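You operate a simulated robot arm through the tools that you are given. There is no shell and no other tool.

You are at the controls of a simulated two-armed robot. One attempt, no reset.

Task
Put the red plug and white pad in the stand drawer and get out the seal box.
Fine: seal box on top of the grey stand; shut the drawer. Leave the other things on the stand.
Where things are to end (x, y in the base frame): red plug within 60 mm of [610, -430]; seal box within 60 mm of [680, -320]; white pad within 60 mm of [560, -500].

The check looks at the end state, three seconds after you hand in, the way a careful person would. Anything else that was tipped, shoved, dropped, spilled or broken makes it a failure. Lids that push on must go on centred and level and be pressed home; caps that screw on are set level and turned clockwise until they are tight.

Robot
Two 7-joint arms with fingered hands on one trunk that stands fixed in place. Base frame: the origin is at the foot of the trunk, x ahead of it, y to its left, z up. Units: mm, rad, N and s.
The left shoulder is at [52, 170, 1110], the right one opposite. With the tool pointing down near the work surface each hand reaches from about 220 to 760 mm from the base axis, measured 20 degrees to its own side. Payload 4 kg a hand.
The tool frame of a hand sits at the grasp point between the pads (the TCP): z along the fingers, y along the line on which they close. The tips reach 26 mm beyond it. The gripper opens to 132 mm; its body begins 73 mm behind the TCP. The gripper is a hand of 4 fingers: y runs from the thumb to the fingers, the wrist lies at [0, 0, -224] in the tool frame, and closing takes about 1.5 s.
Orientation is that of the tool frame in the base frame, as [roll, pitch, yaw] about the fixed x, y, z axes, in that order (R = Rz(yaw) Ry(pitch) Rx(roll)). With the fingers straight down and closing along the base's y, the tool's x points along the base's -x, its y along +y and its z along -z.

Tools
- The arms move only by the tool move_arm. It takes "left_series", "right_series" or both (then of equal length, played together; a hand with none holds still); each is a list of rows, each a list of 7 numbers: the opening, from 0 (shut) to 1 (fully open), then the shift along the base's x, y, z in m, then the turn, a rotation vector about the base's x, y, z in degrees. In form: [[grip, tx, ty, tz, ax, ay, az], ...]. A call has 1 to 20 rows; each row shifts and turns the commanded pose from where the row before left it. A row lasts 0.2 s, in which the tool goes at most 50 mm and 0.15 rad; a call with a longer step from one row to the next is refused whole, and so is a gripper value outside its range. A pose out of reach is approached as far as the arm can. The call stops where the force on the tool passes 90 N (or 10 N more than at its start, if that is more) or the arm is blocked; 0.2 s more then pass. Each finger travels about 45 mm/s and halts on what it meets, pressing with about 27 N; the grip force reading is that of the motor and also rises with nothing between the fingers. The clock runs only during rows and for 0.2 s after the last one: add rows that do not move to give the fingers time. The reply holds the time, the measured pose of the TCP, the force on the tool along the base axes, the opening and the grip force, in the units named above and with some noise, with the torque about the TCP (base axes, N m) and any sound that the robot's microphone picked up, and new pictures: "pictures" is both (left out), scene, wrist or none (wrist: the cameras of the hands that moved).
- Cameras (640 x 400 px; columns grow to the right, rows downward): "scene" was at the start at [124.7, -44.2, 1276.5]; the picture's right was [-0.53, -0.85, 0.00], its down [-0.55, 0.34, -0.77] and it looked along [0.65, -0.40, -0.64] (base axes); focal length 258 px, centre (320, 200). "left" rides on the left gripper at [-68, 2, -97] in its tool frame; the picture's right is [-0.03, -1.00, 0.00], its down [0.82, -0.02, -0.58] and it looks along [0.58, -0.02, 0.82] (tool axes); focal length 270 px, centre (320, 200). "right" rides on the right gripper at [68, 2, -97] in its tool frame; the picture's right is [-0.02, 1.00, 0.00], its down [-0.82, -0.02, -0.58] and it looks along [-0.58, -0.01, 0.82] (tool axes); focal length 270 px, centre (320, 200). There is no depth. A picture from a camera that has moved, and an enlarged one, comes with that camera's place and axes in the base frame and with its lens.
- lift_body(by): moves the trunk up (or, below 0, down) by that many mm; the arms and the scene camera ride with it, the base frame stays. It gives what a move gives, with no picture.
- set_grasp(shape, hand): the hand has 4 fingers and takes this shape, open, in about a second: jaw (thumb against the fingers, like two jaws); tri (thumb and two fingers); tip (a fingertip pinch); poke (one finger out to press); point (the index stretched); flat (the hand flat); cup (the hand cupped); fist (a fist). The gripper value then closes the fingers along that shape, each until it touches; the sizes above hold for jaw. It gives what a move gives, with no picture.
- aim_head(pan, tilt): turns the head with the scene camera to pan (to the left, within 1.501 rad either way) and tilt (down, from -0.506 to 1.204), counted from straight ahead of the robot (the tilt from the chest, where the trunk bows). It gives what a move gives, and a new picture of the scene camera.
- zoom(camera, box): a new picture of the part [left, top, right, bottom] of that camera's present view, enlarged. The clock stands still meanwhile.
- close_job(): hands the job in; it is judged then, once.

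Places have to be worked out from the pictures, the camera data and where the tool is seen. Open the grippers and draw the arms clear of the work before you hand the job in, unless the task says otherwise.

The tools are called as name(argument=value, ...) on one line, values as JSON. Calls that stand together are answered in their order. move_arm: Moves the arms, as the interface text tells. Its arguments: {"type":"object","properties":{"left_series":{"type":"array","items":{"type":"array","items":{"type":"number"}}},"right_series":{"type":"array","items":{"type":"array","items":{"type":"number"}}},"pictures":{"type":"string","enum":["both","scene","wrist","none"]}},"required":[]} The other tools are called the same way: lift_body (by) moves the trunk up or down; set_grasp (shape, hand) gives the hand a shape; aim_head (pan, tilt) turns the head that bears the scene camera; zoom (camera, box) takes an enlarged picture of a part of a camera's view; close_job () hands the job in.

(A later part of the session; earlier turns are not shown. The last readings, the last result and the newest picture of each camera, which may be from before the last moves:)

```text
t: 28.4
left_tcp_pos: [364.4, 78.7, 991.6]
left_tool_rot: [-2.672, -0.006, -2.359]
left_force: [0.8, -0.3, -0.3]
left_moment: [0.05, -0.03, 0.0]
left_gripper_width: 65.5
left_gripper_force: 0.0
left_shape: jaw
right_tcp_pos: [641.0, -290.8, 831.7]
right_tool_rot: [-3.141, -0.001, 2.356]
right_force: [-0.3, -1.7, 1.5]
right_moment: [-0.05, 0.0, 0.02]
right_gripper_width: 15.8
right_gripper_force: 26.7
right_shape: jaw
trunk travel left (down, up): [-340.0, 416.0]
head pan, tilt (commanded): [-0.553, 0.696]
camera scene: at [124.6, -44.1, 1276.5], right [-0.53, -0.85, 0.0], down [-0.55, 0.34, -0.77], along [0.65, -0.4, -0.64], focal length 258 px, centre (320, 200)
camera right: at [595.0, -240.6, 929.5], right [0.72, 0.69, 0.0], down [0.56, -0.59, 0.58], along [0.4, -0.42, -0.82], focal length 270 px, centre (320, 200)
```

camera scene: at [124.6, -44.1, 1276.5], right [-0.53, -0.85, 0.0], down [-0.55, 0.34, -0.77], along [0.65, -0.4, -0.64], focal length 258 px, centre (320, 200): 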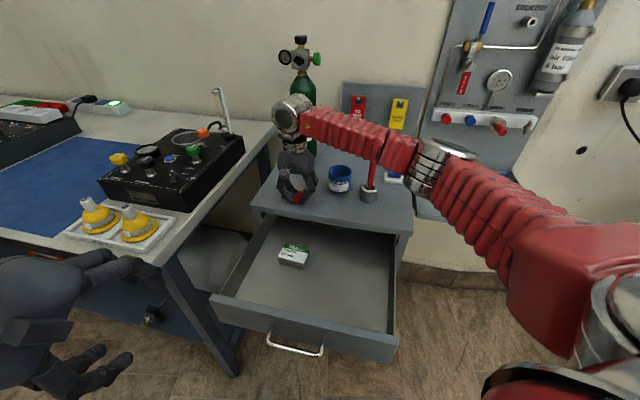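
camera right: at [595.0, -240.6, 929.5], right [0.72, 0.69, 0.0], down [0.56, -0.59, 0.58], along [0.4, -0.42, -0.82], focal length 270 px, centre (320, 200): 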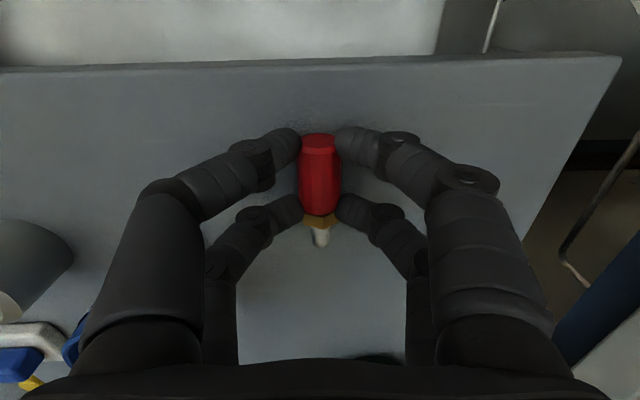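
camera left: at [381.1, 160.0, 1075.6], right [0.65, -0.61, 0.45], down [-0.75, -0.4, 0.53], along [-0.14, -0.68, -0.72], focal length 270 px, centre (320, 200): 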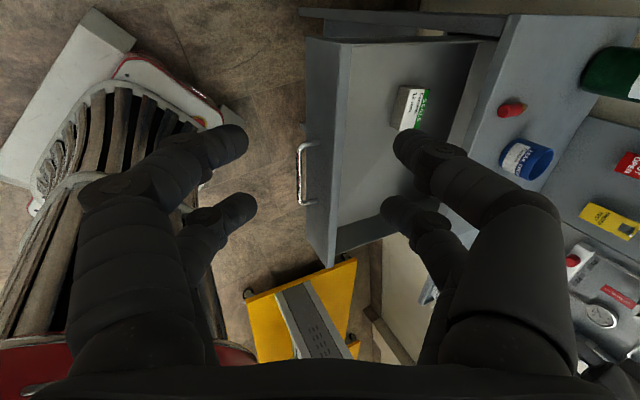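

The plug is gripped. I'll lift it straight up 100 mm and zoom the left camera on the drawer to measure the floor height and the box.

move_arm(right_series=[[0.0, 0, 0, 0.01, 0, 0, 0], [0.0, 0, 0, 0.02, 0, 0, 0], [0.0, 0, 0, 0.025, 0, 0, 0], [0.0, 0, 0, 0.025, 0, 0, 0], [0.0, 0, 0, 0.025, 0, 0, 0], [0.0, 0, 0, 0, 0, 0, 0]], pictures="both")

zoom(camera="left", box=[300, 20, 500, 170])

zoom(camera="scene", box=[200, 200, 420, 370])

```text
t: 29.8
left_tcp_pos: [363.8, 77.9, 990.1]
left_tool_rot: [-2.672, -0.007, -2.358]
left_force: [0.9, -0.1, -0.5]
left_moment: [-0.01, 0.03, -0.09]
left_gripper_width: 65.4
left_gripper_force: 0.2
left_shape: jaw
right_tcp_pos: [640.5, -290.5, 936.0]
right_tool_rot: [-3.139, -0.001, 2.355]
right_force: [-0.6, 0.1, -0.4]
right_moment: [0.01, 0.0, 0.01]
right_gripper_width: 15.7
right_gripper_force: 27.0
right_shape: jaw
trunk travel left (down, up): [-340.0, 416.0]
head pan, tilt (commanded): [-0.553, 0.696]
camera scene: at [125.1, -44.2, 1276.4], right [-0.53, -0.85, 0.0], down [-0.55, 0.34, -0.77], along [0.65, -0.4, -0.64], focal length 258 px, centre (320, 200)
camera right: at [594.7, -240.4, 1033.7], right [0.72, 0.69, 0.0], down [0.56, -0.59, 0.58], along [0.4, -0.42, -0.82], focal length 270 px, centre (320, 200)
```

scene: 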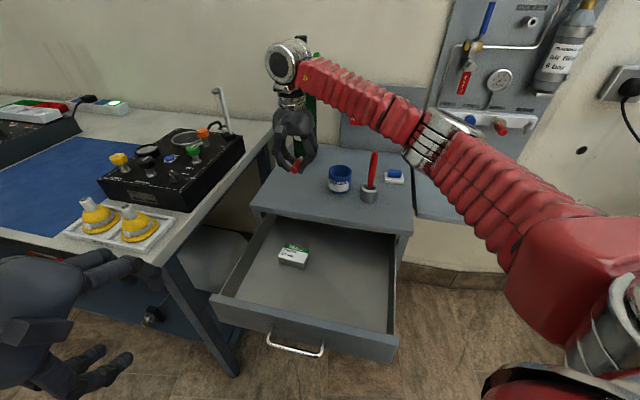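
right: 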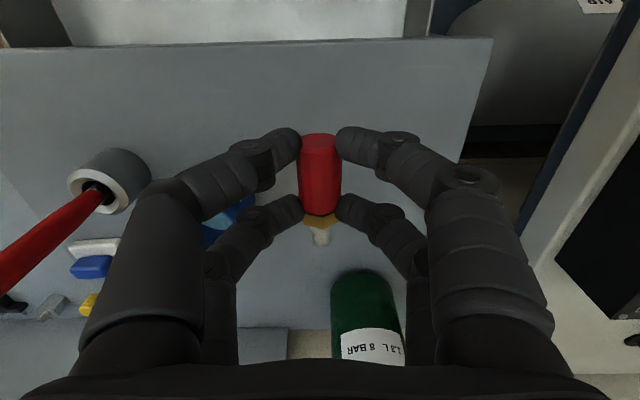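

```text
2.67 times, centred on (400, 95) of left
camera zoom: at [381.5, 159.8, 1075.2], right [0.65, -0.61, 0.45], down [-0.75, -0.4, 0.53], along [-0.14, -0.68, -0.72], focal length 721 px, centre (107, 480)
```

zoom: 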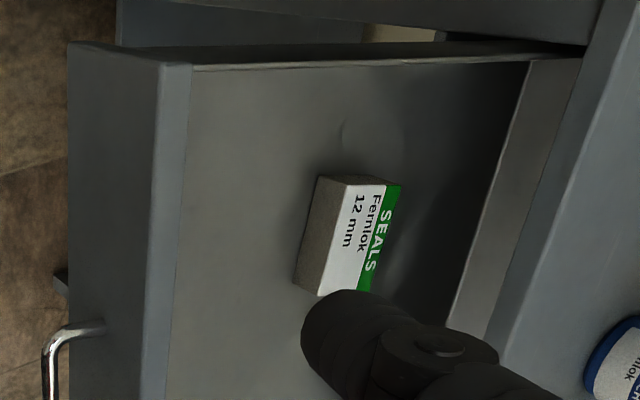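

```text
2.35 times, centred on (310, 285) of scene
camera zoom: at [125.1, -44.2, 1276.4], right [-0.53, -0.85, 0.0], down [-0.55, 0.34, -0.77], along [0.65, -0.4, -0.64], focal length 607 px, centre (344, 0)
```

zoom: 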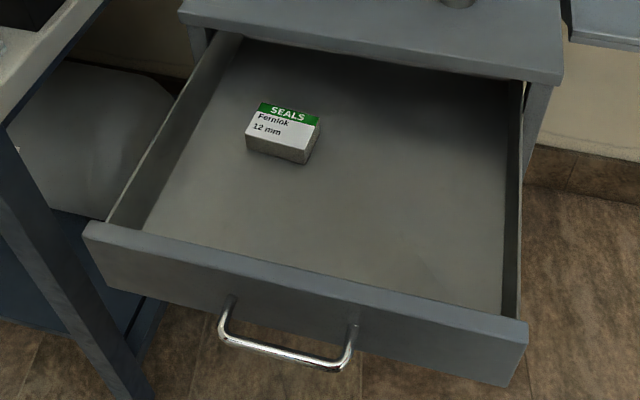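

I place the seal box at about [549,-222] with its top at z≈702 and the drawer floor at about 673. The plug's spot in the open drawer is about [414,-234], so I'll carry it there above the drawer and check reach.

move_arm(right_series=[[0.0, -0.036, 0.009, 0, 0, 0, 0], [0.0, -0.038, 0.0095, 0, 0, 0, 0], [0.0, -0.038, 0.0095, 0, 0, 0, 0], [0.0, -0.038, 0.0095, -0.02, 0, 0, 0], [0.0, -0.038, 0.0095, -0.03, 0, 0, 0], [0.0, -0.038, 0.0095, -0.03, 0, 0, 0], [0.0, 0, 0, 0, 0, 0, 0]], pictures="both")

```text
t: 31.4
left_tcp_pos: [363.4, 78.3, 989.8]
left_tool_rot: [-2.673, -0.007, -2.358]
left_force: [0.2, 0.6, -0.1]
left_moment: [-0.01, 0.0, 0.0]
left_gripper_width: 65.4
left_gripper_force: 0.0
left_shape: jaw
right_tcp_pos: [506.8, -303.5, 822.8]
right_tool_rot: [3.137, 0.004, 2.359]
right_force: [10.4, -2.0, 14.4]
right_moment: [-0.39, -0.65, 0.15]
right_gripper_width: 16.0
right_gripper_force: 26.8
right_shape: jaw
right hand out of reach, approached as far as the arm can: row 2, 3, 4, 5, 6
trunk travel left (down, up): [-340.0, 416.0]
head pan, tilt (commanded): [-0.553, 0.696]
camera scene: at [124.6, -43.8, 1276.7], right [-0.53, -0.85, 0.0], down [-0.55, 0.34, -0.77], along [0.65, -0.4, -0.64], focal length 258 px, centre (320, 200)
camera right: at [459.8, -252.6, 920.1], right [0.72, 0.69, 0.01], down [0.56, -0.59, 0.58], along [0.4, -0.42, -0.81], focal length 270 px, centre (320, 200)
```

scene: 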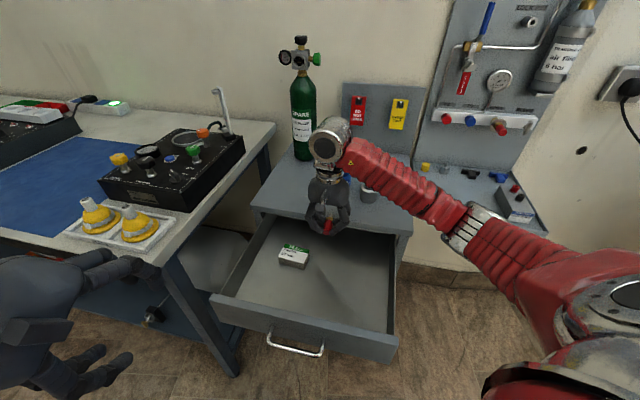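
right: 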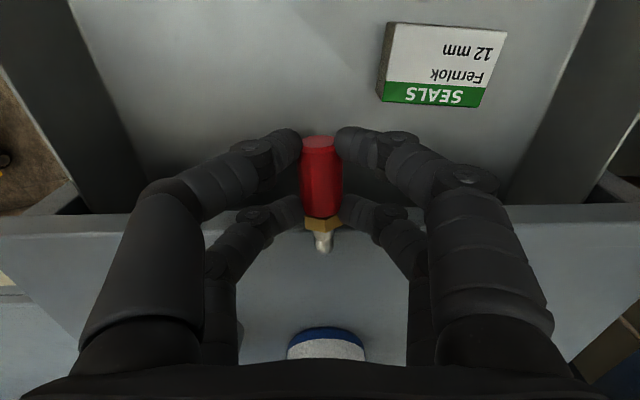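

The arm couldn't follow that path. The hand came down at [507,-303,823] and is lightly touching the stand's front edge (about 15 N). I'll raise it right away and look.

move_arm(right_series=[[0.0, 0, 0, 0.02, 0, 0, 0], [0.0, 0, 0, 0.03, 0, 0, 0], [0.0, 0, 0, 0.03, 0, 0, 0], [0.0, 0, 0, 0, 0, 0, 0]], pictures="both")

zoom(camera="scene", box=[240, 110, 430, 270])

```text
t: 32.4
left_tcp_pos: [364.5, 78.0, 990.4]
left_tool_rot: [-2.672, -0.007, -2.359]
left_force: [-0.6, -0.5, 0.4]
left_moment: [-0.01, -0.03, -0.03]
left_gripper_width: 65.3
left_gripper_force: 0.1
left_shape: jaw
right_tcp_pos: [527.8, -326.9, 884.2]
right_tool_rot: [-3.141, -0.002, 2.359]
right_force: [1.0, 0.0, -0.3]
right_moment: [0.01, 0.0, -0.01]
right_gripper_width: 16.0
right_gripper_force: 26.8
right_shape: jaw
right hand out of reach, approached as far as the arm can: row 1, 2, 3
trunk travel left (down, up): [-340.0, 416.0]
head pan, tilt (commanded): [-0.553, 0.696]
camera scene: at [124.9, -44.2, 1276.4], right [-0.53, -0.85, 0.0], down [-0.55, 0.34, -0.77], along [0.65, -0.4, -0.64], focal length 258 px, centre (320, 200)
camera right: at [481.9, -276.8, 982.4], right [0.72, 0.69, 0.0], down [0.57, -0.59, 0.58], along [0.4, -0.42, -0.82], focal length 270 px, centre (320, 200)
```

scene: 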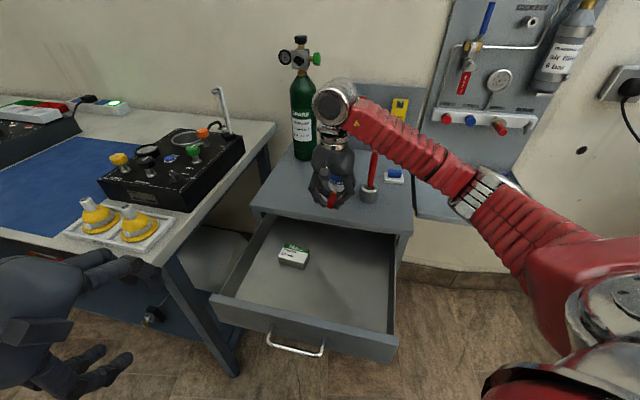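
right: 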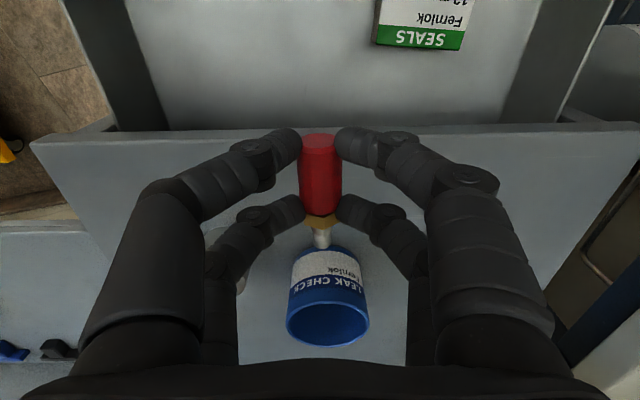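

```text
2.50 times, centred on (335, 190) of scene
camera zoom: at [124.9, -44.2, 1276.4], right [-0.53, -0.85, 0.0], down [-0.55, 0.34, -0.77], along [0.65, -0.4, -0.64], focal length 645 px, centre (282, 225)
```

zoom: 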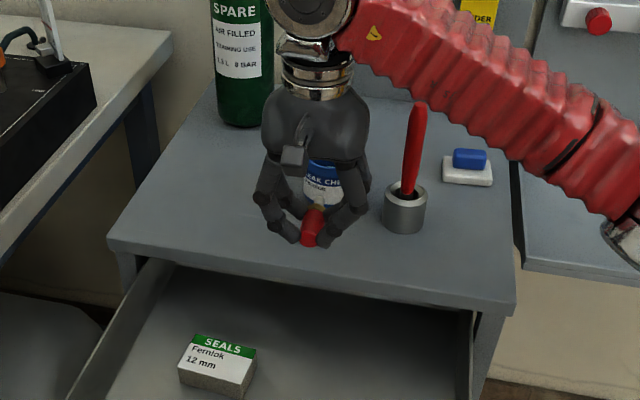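

The yaw of -45° hits a wrist limit close in. I'll turn the hand back to yaw 0 while rising and backing away from the tub; the plug's orientation in the drawer is free.

move_arm(right_series=[[0.0, -0.003, 0.003, 0.012, 0, 0, 7.5], [0.0, -0.005, 0.005, 0.012, 0, 0, 7.5], [0.0, -0.008, 0.008, 0.01, 0, 0, 7.5], [0.0, -0.01, 0.01, 0.005, 0, 0, 7.5], [0.0, -0.01, 0.01, 0, 0, 0, 7.5], [0.0, -0.01, 0.01, 0, 0, 0, 7.5], [0.0, 0, 0, 0, 0, 0, 0]], pictures="scene")

```text
t: 34.0
left_tcp_pos: [364.1, 77.9, 990.9]
left_tool_rot: [-2.673, -0.008, -2.357]
left_force: [0.0, 0.2, 0.0]
left_moment: [0.0, -0.04, -0.01]
left_gripper_width: 65.6
left_gripper_force: 0.1
left_shape: jaw
right_tcp_pos: [482.6, -281.0, 923.1]
right_tool_rot: [3.141, -0.001, -3.139]
right_force: [0.6, -0.4, 0.1]
right_moment: [-0.01, -0.02, 0.0]
right_gripper_width: 15.7
right_gripper_force: 27.0
right_shape: jaw
trunk travel left (down, up): [-340.0, 416.0]
head pan, tilt (commanded): [-0.553, 0.696]
camera scene: at [124.8, -44.2, 1276.4], right [-0.53, -0.85, 0.0], down [-0.55, 0.34, -0.77], along [0.65, -0.4, -0.64], focal length 258 px, centre (320, 200)
```

scene: 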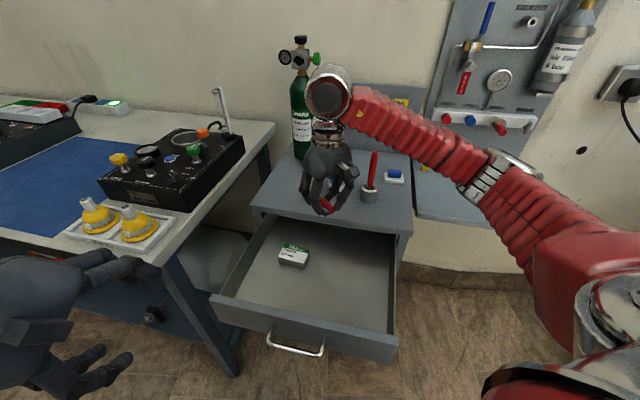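

Yaw 0 is within reach. Next I'll move over the plug's drawer spot at [414,-234] and lower partway.

move_arm(right_series=[[0.0, -0.023, 0.015, 0, 0, 0, 0], [0.0, -0.023, 0.016, 0, 0, 0, 0], [0.0, -0.022, 0.016, 0, 0, 0, 0], [0.0, 0, 0, -0.03, 0, 0, 0], [0.0, 0, 0, -0.03, 0, 0, 0], [0.0, 0, 0, -0.03, 0, 0, 0], [0.0, 0, 0, 0, 0, 0, 0]], pictures="both")

```text
t: 35.6
left_tcp_pos: [365.6, 78.2, 990.8]
left_tool_rot: [-2.671, -0.006, -2.357]
left_force: [-0.6, -1.2, 0.2]
left_moment: [0.0, -0.03, -0.01]
left_gripper_width: 65.6
left_gripper_force: 0.0
left_shape: jaw
right_tcp_pos: [413.5, -236.4, 833.8]
right_tool_rot: [3.14, 0.0, 3.141]
right_force: [0.2, 0.7, -1.1]
right_moment: [-0.02, 0.01, 0.01]
right_gripper_width: 15.8
right_gripper_force: 26.4
right_shape: jaw
trunk travel left (down, up): [-340.0, 416.0]
head pan, tilt (commanded): [-0.553, 0.696]
camera scene: at [124.7, -44.2, 1276.5], right [-0.53, -0.85, 0.0], down [-0.55, 0.34, -0.77], along [0.65, -0.4, -0.64], focal length 258 px, centre (320, 200)
camera right: at [346.3, -232.7, 931.2], right [0.02, 1.0, 0.0], down [0.82, -0.02, 0.58], along [0.58, -0.01, -0.82], focal length 270 px, centre (320, 200)
```

scene: 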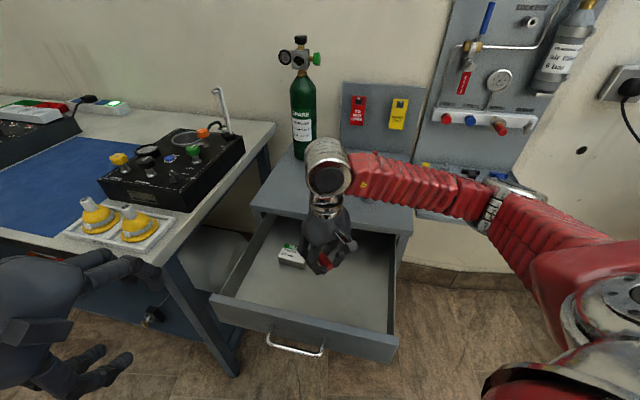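
right: 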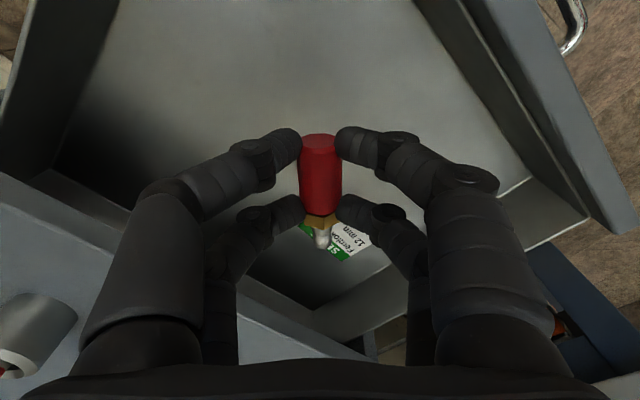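

The plug is over its drawer spot. I'll nudge 13 mm back to keep the box clear for the fingers, and lower to just above the floor estimate.

move_arm(right_series=[[0.0, -0.013, 0, -0.025, 0, 0, 0], [0.0, 0, 0, -0.03, 0, 0, 0], [0.0, 0, 0, -0.03, 0, 0, 0], [0.0, 0, 0, -0.02, 0, 0, 0], [0.0, 0, 0, -0.01, 0, 0, 0], [0.0, 0, 0, 0, 0, 0, 0]], pictures="both")

```text
t: 37.0
left_tcp_pos: [363.6, 77.9, 989.4]
left_tool_rot: [-2.673, -0.008, -2.357]
left_force: [0.1, -0.5, -0.2]
left_moment: [-0.02, -0.03, 0.0]
left_gripper_width: 65.5
left_gripper_force: 0.0
left_shape: jaw
right_tcp_pos: [401.3, -234.3, 718.5]
right_tool_rot: [3.141, 0.001, 3.141]
right_force: [-0.2, 0.3, -1.8]
right_moment: [0.01, -0.02, 0.03]
right_gripper_width: 15.7
right_gripper_force: 26.8
right_shape: jaw
trunk travel left (down, up): [-340.0, 416.0]
head pan, tilt (commanded): [-0.553, 0.696]
camera scene: at [124.7, -44.1, 1276.5], right [-0.53, -0.85, 0.0], down [-0.55, 0.34, -0.77], along [0.65, -0.4, -0.64], focal length 258 px, centre (320, 200)
camera right: at [333.8, -232.2, 816.3], right [0.02, 1.0, 0.0], down [0.82, -0.02, 0.58], along [0.58, -0.01, -0.82], focal length 270 px, centre (320, 200)
```

scene: 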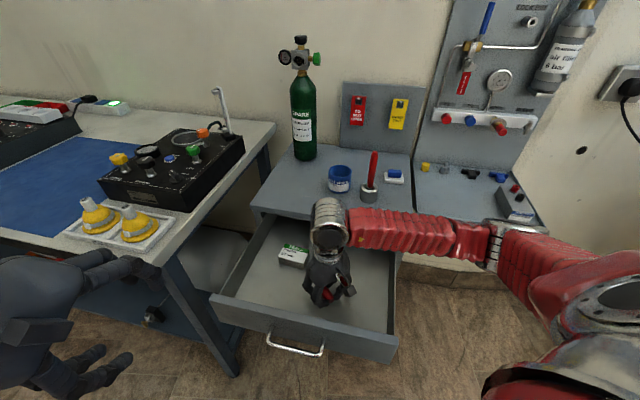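
right: 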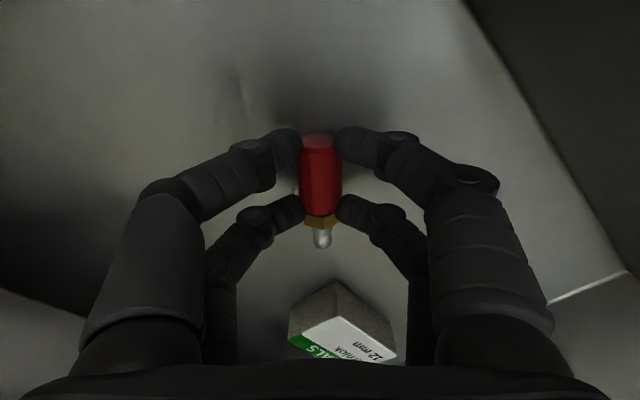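

The brush, tub and pad are all undisturbed. I'll lower in small steps and watch the vertical force for floor contact.

move_arm(right_series=[[0.0, 0, 0, -0.005, 0, 0, 0], [0.0, 0, 0, 0, 0, 0, 0]], pictures="none")

move_arm(right_series=[[0.0, 0, 0, -0.004, 0, 0, 0], [0.0, 0, 0, 0, 0, 0, 0]], pictures="none")

```text
t: 37.6
left_tcp_pos: [363.9, 78.4, 991.7]
left_tool_rot: [-2.672, -0.007, -2.359]
left_force: [-0.1, -0.2, -0.6]
left_moment: [0.06, -0.01, 0.0]
left_gripper_width: 65.7
left_gripper_force: 0.1
left_shape: jaw
right_tcp_pos: [401.2, -234.6, 715.3]
right_tool_rot: [-3.141, 0.003, -3.14]
right_force: [1.0, -1.6, 8.3]
right_moment: [-0.06, 0.15, 0.01]
right_gripper_width: 16.1
right_gripper_force: 26.5
right_shape: jaw
trunk travel left (down, up): [-340.0, 416.0]
head pan, tilt (commanded): [-0.553, 0.696]
```

```text
t: 38.2
left_tcp_pos: [362.7, 78.5, 993.1]
left_tool_rot: [-2.669, -0.007, -2.36]
left_force: [0.6, -0.6, -0.8]
left_moment: [0.0, 0.01, -0.03]
left_gripper_width: 65.5
left_gripper_force: 0.0
left_shape: jaw
right_tcp_pos: [400.0, -233.2, 713.5]
right_tool_rot: [3.141, 0.007, 3.141]
right_force: [-0.7, -3.3, 40.0]
right_moment: [-0.18, 0.23, 0.02]
right_gripper_width: 16.9
right_gripper_force: 26.3
right_shape: jaw
trunk travel left (down, up): [-340.0, 416.0]
head pan, tilt (commanded): [-0.553, 0.696]
```

The plug touched the floor at TCP z≈715 (40 N reading). I'll ease up 5 mm to unload it, then open and look.

move_arm(right_series=[[0.0, 0, 0, 0.0055, 0, 0, 0], [0.0, 0, 0, 0, 0, 0, 0], [0.2, 0, 0, 0, 0, 0, 0], [0.35, 0, 0, 0, 0, 0, 0], [0.35, 0, 0, 0, 0, 0, 0], [0.35, 0, 0, 0, 0, 0, 0], [0.35, 0, 0, 0, 0, 0, 0]], pictures="wrist")

```text
t: 39.8
left_tcp_pos: [364.5, 77.2, 990.5]
left_tool_rot: [-2.672, -0.005, -2.358]
left_force: [0.6, -0.5, 0.1]
left_moment: [0.01, -0.04, -0.01]
left_gripper_width: 65.6
left_gripper_force: 0.0
left_shape: jaw
right_tcp_pos: [400.9, -233.4, 714.9]
right_tool_rot: [-3.142, 0.0, -3.141]
right_force: [1.0, 0.3, 0.1]
right_moment: [-0.01, -0.01, -0.03]
right_gripper_width: 46.0
right_gripper_force: 0.0
right_shape: jaw
trunk travel left (down, up): [-340.0, 416.0]
head pan, tilt (commanded): [-0.553, 0.696]
camera right: at [333.5, -232.1, 813.0], right [0.02, 1.0, 0.0], down [0.82, -0.02, 0.58], along [0.58, -0.01, -0.82], focal length 270 px, centre (320, 200)
```

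right: 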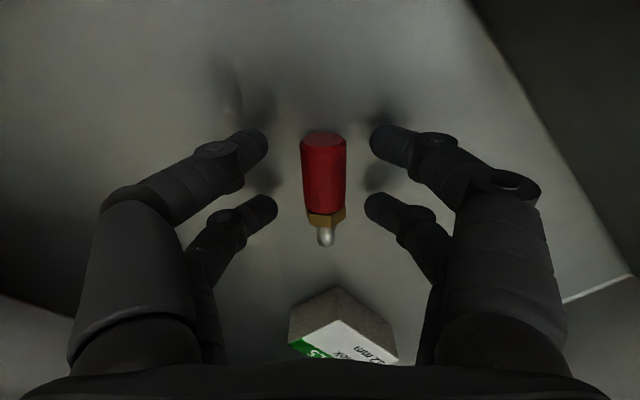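

The plug lies stably in the drawer, centred at about [414,-231]. I'll raise the trunk 150 mm, which lifts the hand straight out and gives the wrist more freedom for gripping the box.

lift_body(by=150)

aim_head(pan=-0.5, tilt=0.8)

```text
t: 41.5
left_tcp_pos: [364.5, 78.2, 1140.4]
left_tool_rot: [-2.671, -0.006, -2.358]
left_force: [-0.7, -0.5, 0.0]
left_moment: [-0.04, -0.01, -0.01]
left_gripper_width: 65.4
left_gripper_force: 0.1
left_shape: jaw
right_tcp_pos: [400.1, -233.5, 864.8]
right_tool_rot: [3.14, -0.003, -3.14]
right_force: [0.1, -0.2, 0.9]
right_moment: [-0.01, 0.04, 0.02]
right_gripper_width: 45.8
right_gripper_force: 0.0
right_shape: jaw
trunk travel left (down, up): [-490.0, 266.0]
head pan, tilt (commanded): [-0.553, 0.696]
```

```text
t: 42.2
left_tcp_pos: [364.6, 77.1, 1141.1]
left_tool_rot: [-2.67, -0.007, -2.359]
left_force: [0.8, -0.5, 0.0]
left_moment: [0.05, 0.02, -0.02]
left_gripper_width: 65.5
left_gripper_force: 0.0
left_shape: jaw
right_tcp_pos: [400.0, -232.8, 864.6]
right_tool_rot: [-3.141, 0.001, -3.141]
right_force: [0.4, 0.3, -0.2]
right_moment: [-0.04, -0.03, 0.06]
right_gripper_width: 45.6
right_gripper_force: 0.1
right_shape: jaw
trunk travel left (down, up): [-490.0, 266.0]
head pan, tilt (commanded): [-0.499, 0.799]
camera scene: at [91.3, -38.0, 1419.5], right [-0.48, -0.88, 0.0], down [-0.63, 0.34, -0.7], along [0.61, -0.33, -0.72], focal length 258 px, centre (320, 200)
```

scene: 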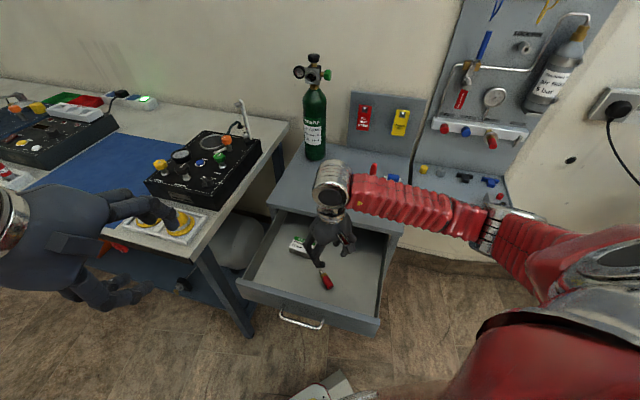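

The plug rests well in the drawer. I'll move the right hand above the box while yawing -45° and opening wide.

move_arm(right_series=[[0.6, 0.02, 0.002, 0.005, 0, 0, -7.5], [0.7, 0.025, 0.002, 0.005, 0, 0, -7.5], [0.8, 0.025, 0.002, 0, 0, 0, -7.5], [0.9, 0.025, 0.002, 0, 0, 0, -7.5], [0.9, 0.025, 0.002, 0, 0, 0, -7.5], [0.9, 0.025, 0.002, 0, 0, 0, -7.5], [0.9, 0, 0, 0, 0, 0, 0]], pictures="both")

```text
t: 43.8
left_tcp_pos: [365.3, 77.0, 1141.5]
left_tool_rot: [-2.67, -0.006, -2.357]
left_force: [0.5, 0.1, -0.4]
left_moment: [0.0, -0.02, -0.01]
left_gripper_width: 65.5
left_gripper_force: 0.1
left_shape: jaw
right_tcp_pos: [546.3, -222.2, 875.0]
right_tool_rot: [3.141, 0.001, 2.354]
right_force: [0.2, -0.8, 0.7]
right_moment: [-0.02, -0.02, 0.01]
right_gripper_width: 118.6
right_gripper_force: 0.0
right_shape: jaw
trunk travel left (down, up): [-490.0, 266.0]
head pan, tilt (commanded): [-0.499, 0.799]
camera scene: at [91.1, -38.2, 1419.5], right [-0.48, -0.88, 0.0], down [-0.63, 0.34, -0.7], along [0.61, -0.33, -0.72], focal length 258 px, centre (320, 200)
camera right: at [500.4, -172.3, 972.8], right [0.73, 0.69, 0.0], down [0.56, -0.59, 0.58], along [0.4, -0.42, -0.82], focal length 270 px, centre (320, 200)
```

scene: 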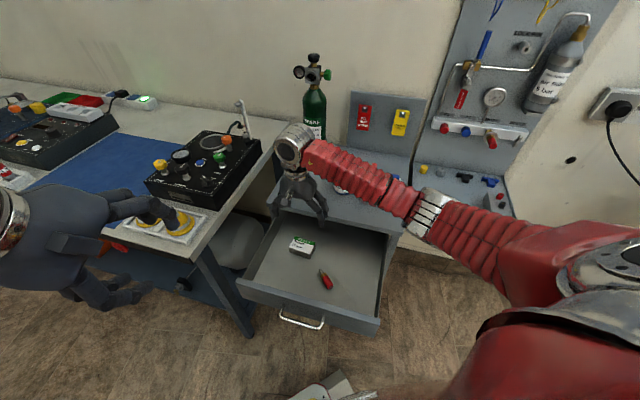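
right: 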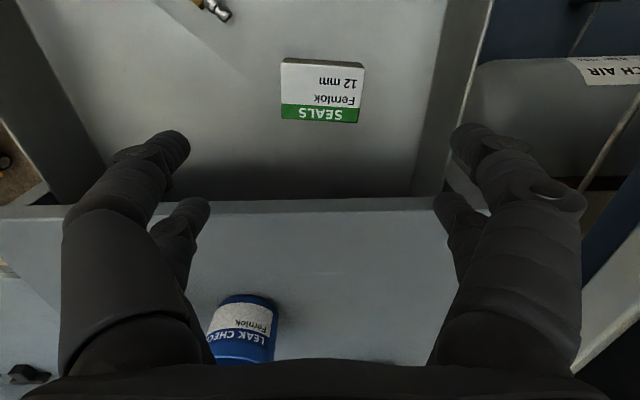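

The box is nicely aligned under the hand, centred at about [545,-217], with the stand edge about 65 mm away. I'll centre, narrow the opening to about 103 mm and descend to just above grasp height.

move_arm(right_series=[[0.78, -0.0013, 0.0048, -0.015, 0, 0, 0], [0.78, 0, 0, -0.025, 0, 0, 0], [0.78, 0, 0, -0.025, 0, 0, 0], [0.78, 0, 0, -0.025, 0, 0, 0], [0.78, 0, 0, -0.025, 0, 0, 0], [0.78, 0, 0, -0.02, 0, 0, 0], [0.78, 0, 0, 0, 0, 0, 0]], pictures="both")

```text
t: 45.4
left_tcp_pos: [365.3, 76.5, 1141.1]
left_tool_rot: [-2.671, -0.007, -2.356]
left_force: [-0.2, -0.2, 0.0]
left_moment: [0.02, -0.02, 0.01]
left_gripper_width: 65.5
left_gripper_force: 0.0
left_shape: jaw
right_tcp_pos: [546.0, -216.7, 740.8]
right_tool_rot: [-3.14, 0.0, 2.356]
right_force: [-0.1, -0.2, 0.8]
right_moment: [-0.03, 0.04, 0.03]
right_gripper_width: 103.1
right_gripper_force: 0.2
right_shape: jaw
trunk travel left (down, up): [-490.0, 266.0]
head pan, tilt (commanded): [-0.499, 0.799]
camera scene: at [91.4, -38.0, 1419.5], right [-0.48, -0.88, 0.0], down [-0.63, 0.34, -0.7], along [0.61, -0.33, -0.72], focal length 258 px, centre (320, 200)
camera right: at [498.8, -166.9, 837.8], right [0.72, 0.69, 0.0], down [0.56, -0.59, 0.58], along [0.4, -0.42, -0.82], focal length 270 px, centre (320, 200)
```

scene: 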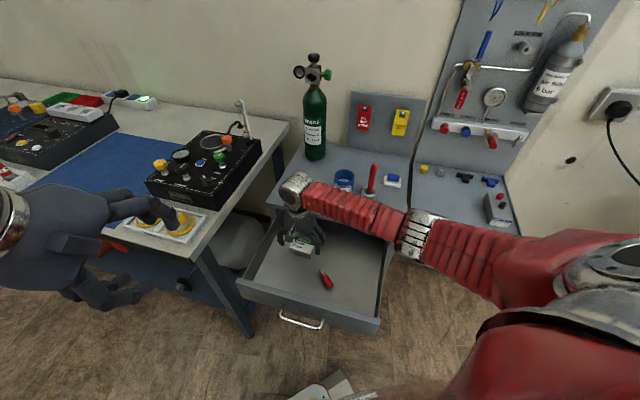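
right: 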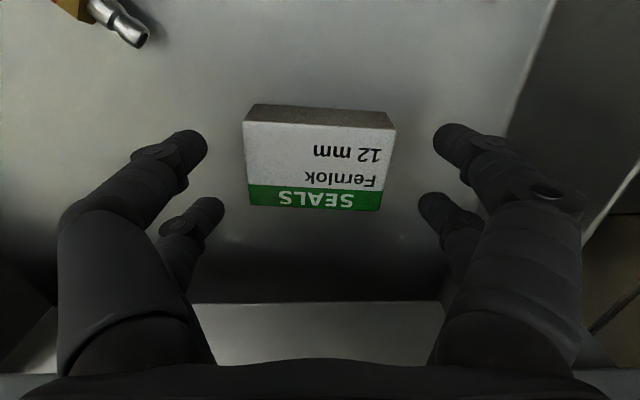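

The hand is well placed. I'll apply a small yaw correction and offset, then lower toward the floor while checking force.

move_arm(right_series=[[0.78, -0.004, 0.003, -0.012, 0, 0, -2.6], [0.78, 0, 0, -0.011, 0, 0, 0], [0.78, 0, 0, 0, 0, 0, 0]], pictures="wrist")

zoom(camera="scene", box=[240, 150, 400, 290])

```text
t: 46.2
left_tcp_pos: [364.6, 76.0, 1141.6]
left_tool_rot: [-2.671, -0.008, -2.358]
left_force: [-0.1, -0.6, 0.2]
left_moment: [-0.02, -0.02, 0.03]
left_gripper_width: 65.4
left_gripper_force: 0.1
left_shape: jaw
right_tcp_pos: [540.9, -214.3, 717.3]
right_tool_rot: [-3.14, 0.0, 2.312]
right_force: [1.2, 0.3, -0.4]
right_moment: [-0.03, 0.01, 0.04]
right_gripper_width: 103.2
right_gripper_force: 0.2
right_shape: jaw
trunk travel left (down, up): [-490.0, 266.0]
head pan, tilt (commanded): [-0.499, 0.799]
camera right: at [496.9, -162.1, 814.6], right [0.75, 0.66, 0.0], down [0.54, -0.62, 0.58], along [0.38, -0.44, -0.82], focal length 270 px, centre (320, 200)
```

right: 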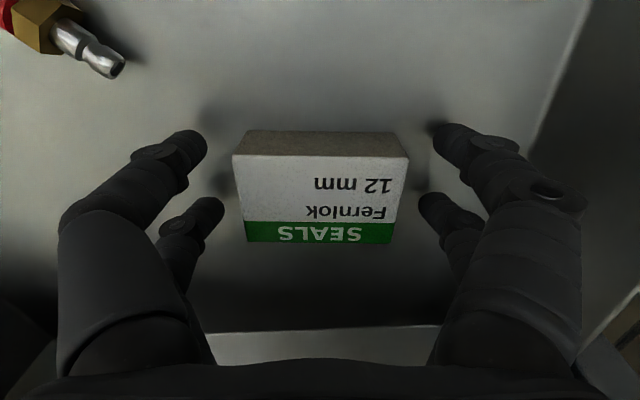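

```text
2.86 times, centred on (320, 220) of scene
camera zoom: at [91.4, -38.0, 1419.5], right [-0.48, -0.88, 0.0], down [-0.63, 0.34, -0.7], along [0.61, -0.33, -0.72], focal length 737 px, centre (320, 143)
```

zoom: 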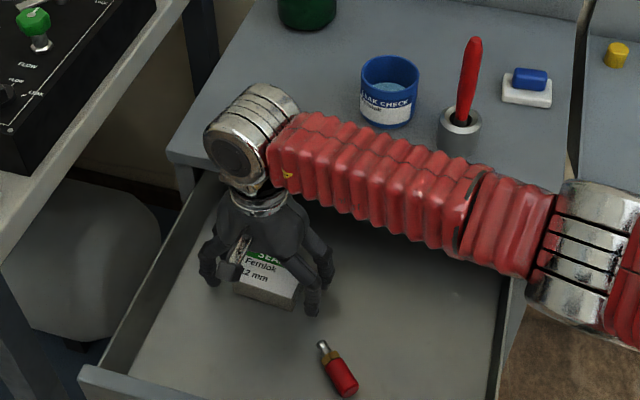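

The box is aligned between the fingers with the tips about 8 mm above the floor. I'll lower 3 mm and close on its short ends.

move_arm(right_series=[[0.78, 0, 0, -0.003, 0, 0, 0], [0.6, 0, 0, 0, 0, 0, 0], [0.4, 0, 0, 0, 0, 0, 0], [0.2, 0, 0, 0, 0, 0, 0], [0.2, 0, 0, 0, 0, 0, 0], [0.0, 0, 0, 0, 0, 0, 0], [0.0, 0, 0, 0, 0, 0, 0]], pictures="wrist")

```text
t: 47.8
left_tcp_pos: [365.6, 76.9, 1141.9]
left_tool_rot: [-2.668, -0.008, -2.358]
left_force: [-0.3, 0.1, -0.3]
left_moment: [-0.01, 0.04, -0.02]
left_gripper_width: 65.7
left_gripper_force: 0.0
left_shape: jaw
right_tcp_pos: [540.5, -213.9, 713.8]
right_tool_rot: [-3.138, -0.001, 2.311]
right_force: [-0.1, 0.4, 0.0]
right_moment: [-0.05, -0.02, 0.0]
right_gripper_width: 64.4
right_gripper_force: 27.0
right_shape: jaw
trunk travel left (down, up): [-490.0, 266.0]
head pan, tilt (commanded): [-0.499, 0.799]
camera right: at [496.9, -161.8, 811.7], right [0.75, 0.66, 0.0], down [0.54, -0.62, 0.58], along [0.38, -0.44, -0.82], focal length 270 px, centre (320, 200)
```

right: 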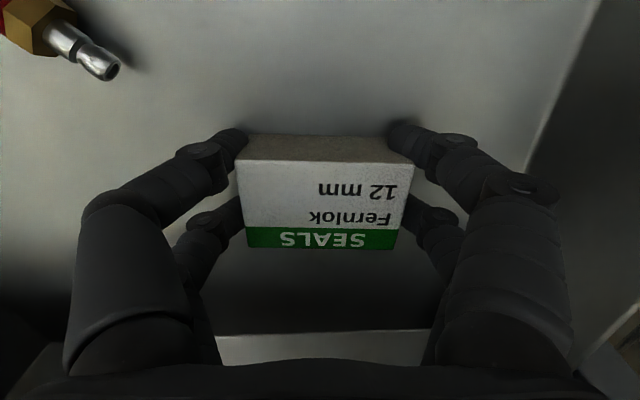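

The box is gripped. I'll lift it straight up to about z=880.

move_arm(right_series=[[0.0, 0, 0, 0.008, 0, 0, 0], [0.0, 0, 0, 0.015, 0, 0, 0], [0.0, 0, 0, 0.025, 0, 0, 0], [0.0, 0, 0, 0.025, 0, 0, 0], [0.0, 0, 0, 0.025, 0, 0, 0], [0.0, 0, 0, 0.025, 0, 0, 0], [0.0, 0, 0, 0.025, 0, 0, 0], [0.0, 0, 0, 0.02, 0, 0, 0], [0.0, 0, 0, 0, 0, 0, 0]], pictures="both")

```text
t: 49.8
left_tcp_pos: [365.6, 77.6, 1140.8]
left_tool_rot: [-2.671, -0.008, -2.357]
left_force: [-0.2, 0.3, 0.3]
left_moment: [-0.02, 0.04, -0.01]
left_gripper_width: 65.4
left_gripper_force: 0.1
left_shape: jaw
right_tcp_pos: [540.6, -213.3, 881.4]
right_tool_rot: [-3.141, 0.001, 2.311]
right_force: [0.3, -0.1, -0.8]
right_moment: [-0.02, 0.01, 0.0]
right_gripper_width: 64.6
right_gripper_force: 26.7
right_shape: jaw
trunk travel left (down, up): [-490.0, 266.0]
head pan, tilt (commanded): [-0.499, 0.799]
camera scene: at [91.6, -38.1, 1419.4], right [-0.48, -0.88, 0.0], down [-0.63, 0.34, -0.7], along [0.61, -0.33, -0.72], focal length 258 px, centre (320, 200)
camera right: at [497.1, -161.4, 980.0], right [0.75, 0.66, 0.0], down [0.54, -0.62, 0.58], along [0.38, -0.44, -0.82], focal length 270 px, centre (320, 200)
```

scene: 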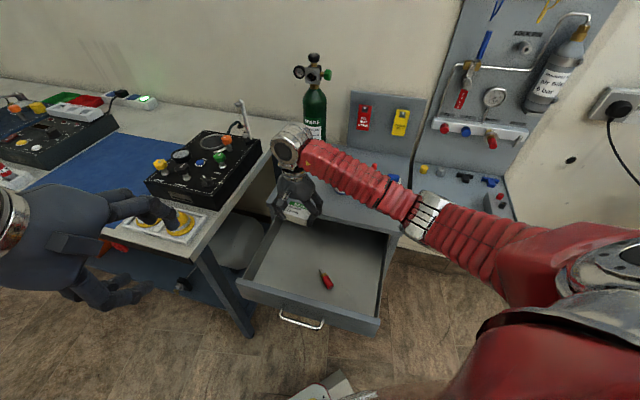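
right: 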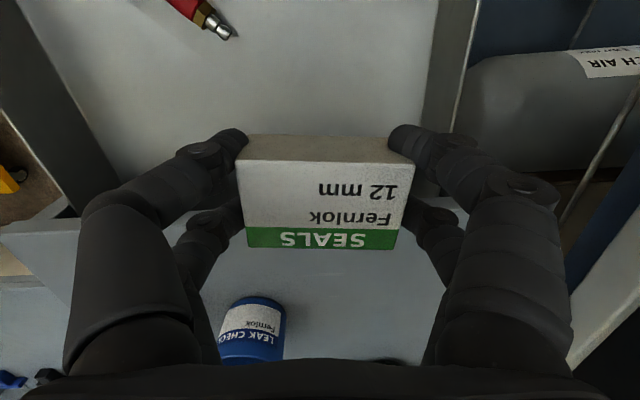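

The box is held firmly. I'll carry it level over the stand toward [690,-295], slightly away from the tub but well within the 60 mm tolerance.

move_arm(right_series=[[0.0, 0.02, -0.011, 0.005, 0, 0, 0], [0.0, 0.03, -0.016, 0.004, 0, 0, 0], [0.0, 0.03, -0.016, 0, 0, 0, 0], [0.0, 0.03, -0.017, 0, 0, 0, 0], [0.0, 0.025, -0.014, 0, 0, 0, 0], [0.0, 0.0145, -0.008, 0, 0, 0, 0], [0.0, 0, 0, 0, 0, 0, 0]], pictures="both")

```text
t: 51.4
left_tcp_pos: [365.7, 77.0, 1140.3]
left_tool_rot: [-2.67, -0.006, -2.359]
left_force: [0.2, -0.5, 0.5]
left_moment: [0.04, 0.01, -0.01]
left_gripper_width: 65.7
left_gripper_force: 0.1
left_shape: jaw
right_tcp_pos: [690.4, -297.3, 891.0]
right_tool_rot: [3.141, 0.001, 2.312]
right_force: [1.0, -0.9, -1.1]
right_moment: [-0.01, 0.0, 0.0]
right_gripper_width: 64.3
right_gripper_force: 26.9
right_shape: jaw
trunk travel left (down, up): [-490.0, 266.0]
head pan, tilt (commanded): [-0.499, 0.799]
camera scene: at [91.6, -38.5, 1419.4], right [-0.48, -0.88, 0.0], down [-0.63, 0.34, -0.7], along [0.61, -0.33, -0.72], focal length 258 px, centre (320, 200)
camera right: at [646.5, -244.7, 989.1], right [0.75, 0.66, 0.0], down [0.54, -0.62, 0.58], along [0.38, -0.44, -0.82], focal length 270 px, centre (320, 200)
```

scene: 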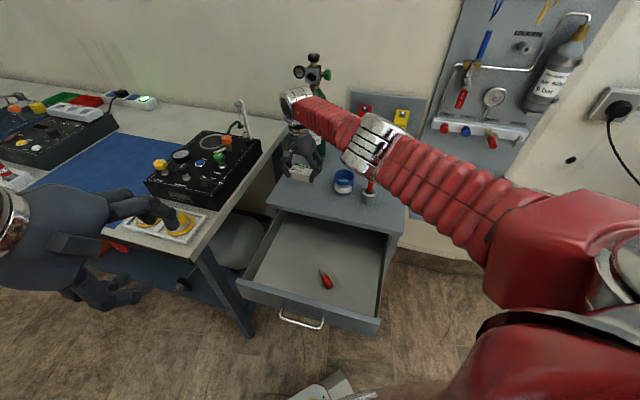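
right: 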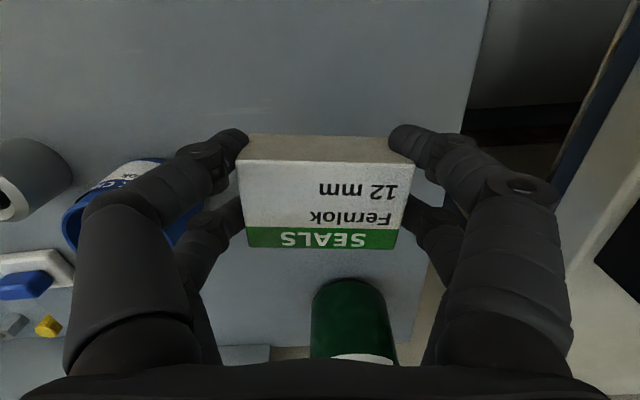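

The box is over clear tabletop, with the tub and bottle well away. I'll lower to just above contact.

move_arm(right_series=[[0.0, 0, 0, -0.02, 0, 0, 0], [0.0, 0, 0, -0.02, 0, 0, 0], [0.0, 0, 0, -0.01, 0, 0, 0], [0.0, 0, 0, -0.003, 0, 0, 0], [0.0, 0, 0, 0, 0, 0, 0]], pictures="both")

zoom(camera="scene", box=[250, 110, 420, 220])

```text
t: 52.6
left_tcp_pos: [364.2, 76.9, 1140.8]
left_tool_rot: [-2.669, -0.006, -2.358]
left_force: [0.2, 0.4, -0.2]
left_moment: [0.01, 0.01, -0.02]
left_gripper_width: 65.7
left_gripper_force: 0.0
left_shape: jaw
right_tcp_pos: [679.2, -297.2, 839.5]
right_tool_rot: [-3.14, 0.0, 2.311]
right_force: [0.4, -0.8, -0.4]
right_moment: [-0.01, -0.03, 0.0]
right_gripper_width: 64.2
right_gripper_force: 26.6
right_shape: jaw
right hand out of reach, approached as far as the arm can: row 2, 4
trunk travel left (down, up): [-490.0, 266.0]
head pan, tilt (commanded): [-0.499, 0.799]
camera scene: at [91.8, -38.0, 1419.4], right [-0.48, -0.88, 0.0], down [-0.63, 0.34, -0.7], along [0.61, -0.33, -0.72], focal length 258 px, centre (320, 200)
camera right: at [635.9, -244.6, 937.2], right [0.76, 0.66, 0.0], down [0.54, -0.62, 0.58], along [0.38, -0.44, -0.82], focal length 270 px, centre (320, 200)
```

scene: 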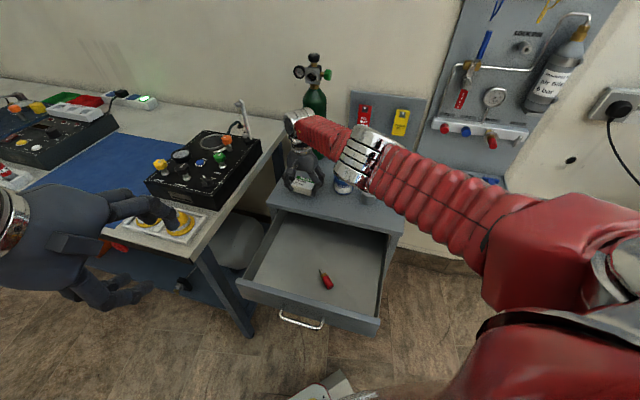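
right: 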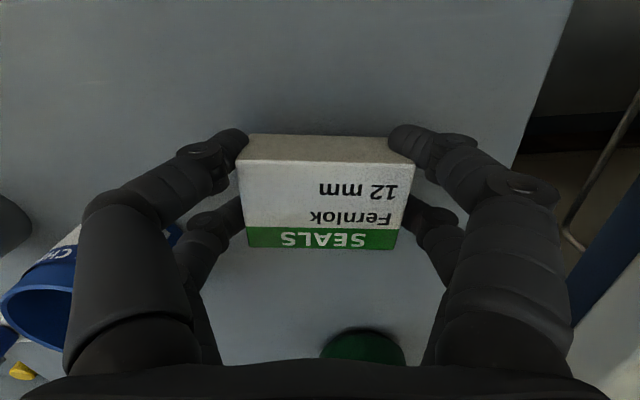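

```text
3.64 times, centred on (335, 165) of scene
camera zoom: at [91.8, -38.0, 1419.4], right [-0.48, -0.88, 0.0], down [-0.63, 0.34, -0.7], along [0.61, -0.33, -0.72], focal length 938 px, centre (266, 327)
```

zoom: 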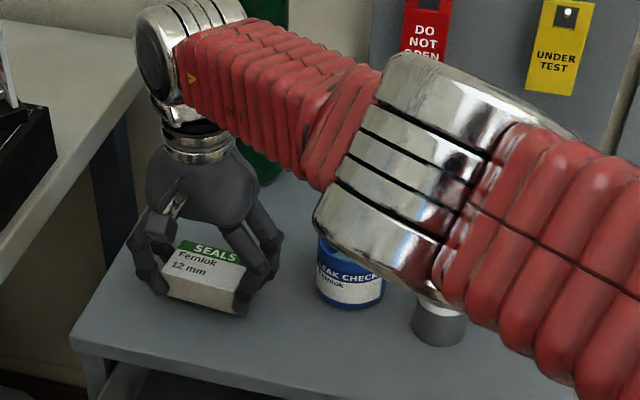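

The arm is at its reach limit at [679,-297,839], which is within tolerance of the box target. I'll use the trunk to lower straight down in small steps and watch the force.

lift_body(by=-5)

lift_body(by=-2)

```text
t: 53.2
left_tcp_pos: [364.5, 76.9, 1135.9]
left_tool_rot: [-2.67, -0.008, -2.356]
left_force: [-0.1, 0.6, -0.4]
left_moment: [-0.01, 0.0, 0.01]
left_gripper_width: 65.5
left_gripper_force: 0.0
left_shape: jaw
right_tcp_pos: [679.7, -297.1, 834.1]
right_tool_rot: [3.141, 0.0, 2.311]
right_force: [0.6, -0.4, -0.5]
right_moment: [-0.02, 0.01, 0.02]
right_gripper_width: 64.3
right_gripper_force: 27.1
right_shape: jaw
trunk travel left (down, up): [-485.0, 271.0]
head pan, tilt (commanded): [-0.499, 0.799]
```

```text
t: 53.7
left_tcp_pos: [364.8, 75.8, 1134.6]
left_tool_rot: [-2.671, -0.009, -2.357]
left_force: [0.6, 0.3, -0.1]
left_moment: [0.0, 0.01, 0.0]
left_gripper_width: 65.6
left_gripper_force: 0.1
left_shape: jaw
right_tcp_pos: [678.6, -295.9, 832.1]
right_tool_rot: [-3.14, -0.002, 2.309]
right_force: [-0.4, -0.8, -1.6]
right_moment: [-0.02, 0.0, -0.02]
right_gripper_width: 64.2
right_gripper_force: 27.5
right_shape: jaw
trunk travel left (down, up): [-483.0, 273.0]
head pan, tilt (commanded): [-0.499, 0.799]
```

No contact yet at TCP z=832. I'll continue in 2 mm steps.

lift_body(by=-2)

lift_body(by=-2)

```text
t: 54.2
left_tcp_pos: [364.6, 77.3, 1132.0]
left_tool_rot: [-2.671, -0.007, -2.358]
left_force: [-1.0, 0.6, 0.4]
left_moment: [0.01, 0.0, 0.0]
left_gripper_width: 65.5
left_gripper_force: 0.0
left_shape: jaw
right_tcp_pos: [679.6, -297.4, 831.2]
right_tool_rot: [-3.14, 0.001, 2.31]
right_force: [-0.3, -0.5, 3.9]
right_moment: [0.15, -0.04, 0.03]
right_gripper_width: 64.2
right_gripper_force: 26.9
right_shape: jaw
trunk travel left (down, up): [-481.0, 275.0]
head pan, tilt (commanded): [-0.499, 0.799]
```

```text
t: 54.7
left_tcp_pos: [362.8, 76.6, 1131.0]
left_tool_rot: [-2.671, -0.006, -2.358]
left_force: [0.6, -0.9, -0.1]
left_moment: [0.03, 0.0, 0.0]
left_gripper_width: 65.6
left_gripper_force: 0.1
left_shape: jaw
right_tcp_pos: [680.2, -296.4, 830.8]
right_tool_rot: [3.14, 0.004, 2.309]
right_force: [-0.1, -1.6, 12.0]
right_moment: [0.35, -0.24, -0.01]
right_gripper_width: 64.3
right_gripper_force: 27.0
right_shape: jaw
trunk travel left (down, up): [-479.0, 277.0]
head pan, tilt (commanded): [-0.499, 0.799]
```

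The box is down on the stand (12 N contact). I'll open the fingers gently in place.

move_arm(right_series=[[0.52, 0, 0, 0, 0, 0, 0], [0.56, 0, 0, 0, 0, 0, 0], [0.6, 0, 0, 0, 0, 0, 0], [0.66, 0, 0, 0, 0, 0, 0], [0.7, 0, 0, 0, 0, 0, 0], [0.7, 0, 0, 0, 0, 0, 0]], pictures="both")

```text
t: 56.1
left_tcp_pos: [366.4, 76.2, 1130.6]
left_tool_rot: [-2.671, -0.006, -2.357]
left_force: [0.2, 0.3, 0.2]
left_moment: [0.01, 0.02, -0.02]
left_gripper_width: 65.5
left_gripper_force: 0.1
left_shape: jaw
right_tcp_pos: [679.8, -296.3, 827.4]
right_tool_rot: [-3.139, 0.0, 2.31]
right_force: [0.8, -0.3, 0.0]
right_moment: [0.02, -0.02, -0.01]
right_gripper_width: 92.1
right_gripper_force: 0.2
right_shape: jaw
trunk travel left (down, up): [-479.0, 277.0]
head pan, tilt (commanded): [-0.499, 0.799]
camera scene: at [93.2, -38.0, 1408.4], right [-0.48, -0.88, 0.0], down [-0.63, 0.34, -0.7], along [0.61, -0.33, -0.72], focal length 258 px, centre (320, 200)
camera right: at [635.9, -244.6, 926.0], right [0.75, 0.66, 0.0], down [0.54, -0.62, 0.58], along [0.38, -0.44, -0.82], focal length 270 px, centre (320, 200)
```

scene: 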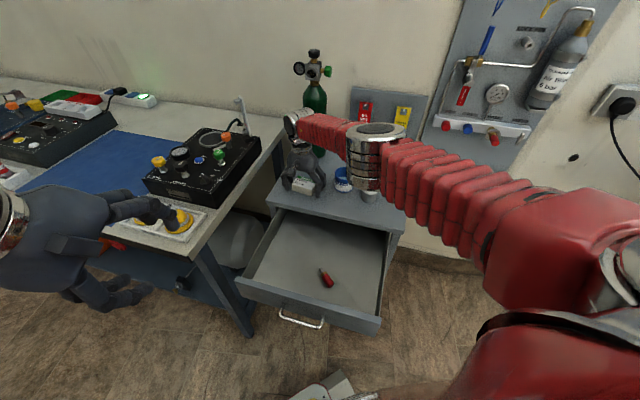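
right: 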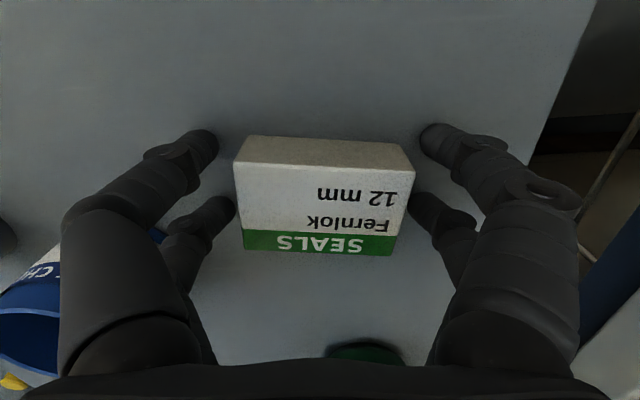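

The box is released and sits flat. I'll raise the trunk 80 mm so the fingers come straight up off it.

lift_body(by=80)

zoom(camera="scene", box=[240, 130, 440, 260])

zoom(camera="right", box=[0, 0, 640, 400])

```text
t: 57.3
left_tcp_pos: [365.8, 76.4, 1209.9]
left_tool_rot: [-2.672, -0.007, -2.36]
left_force: [0.4, 0.5, 0.1]
left_moment: [-0.05, -0.03, 0.02]
left_gripper_width: 65.3
left_gripper_force: 0.0
left_shape: jaw
right_tcp_pos: [680.3, -296.7, 917.0]
right_tool_rot: [3.137, 0.007, 2.311]
right_force: [1.0, -0.1, 0.3]
right_moment: [-0.03, 0.0, -0.03]
right_gripper_width: 92.1
right_gripper_force: 0.1
right_shape: jaw
trunk travel left (down, up): [-559.0, 197.0]
head pan, tilt (commanded): [-0.499, 0.799]
```

```text
3.08 times, centred on (340, 195) of scene
camera zoom: at [85.4, -38.0, 1488.6], right [-0.48, -0.88, 0.0], down [-0.63, 0.34, -0.7], along [0.61, -0.33, -0.72], focal length 793 px, centre (258, 215)
```

zoom: 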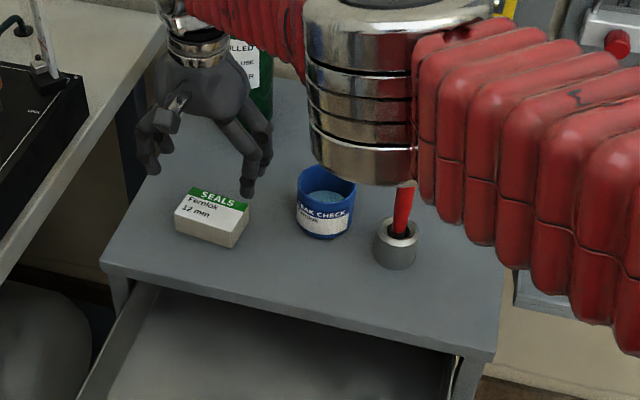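

```text
1.00 times, centred on (320, 200) of right (not enlarged: the box is as wide or as high as the picture)
camera zoom: at [635.8, -244.5, 1013.8], right [0.75, 0.66, 0.01], down [0.53, -0.62, 0.58], along [0.39, -0.44, -0.81], focal length 270 px, centre (320, 200)
```

zoom: 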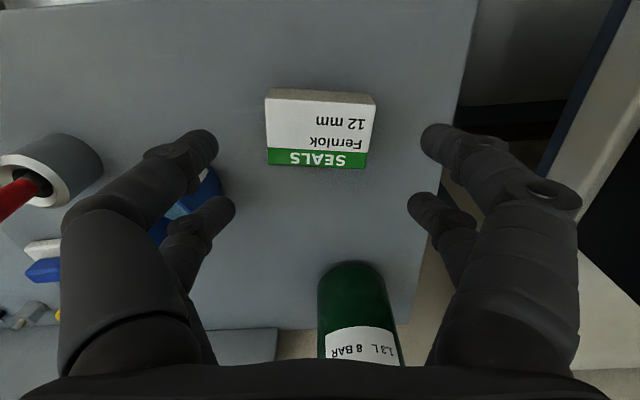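

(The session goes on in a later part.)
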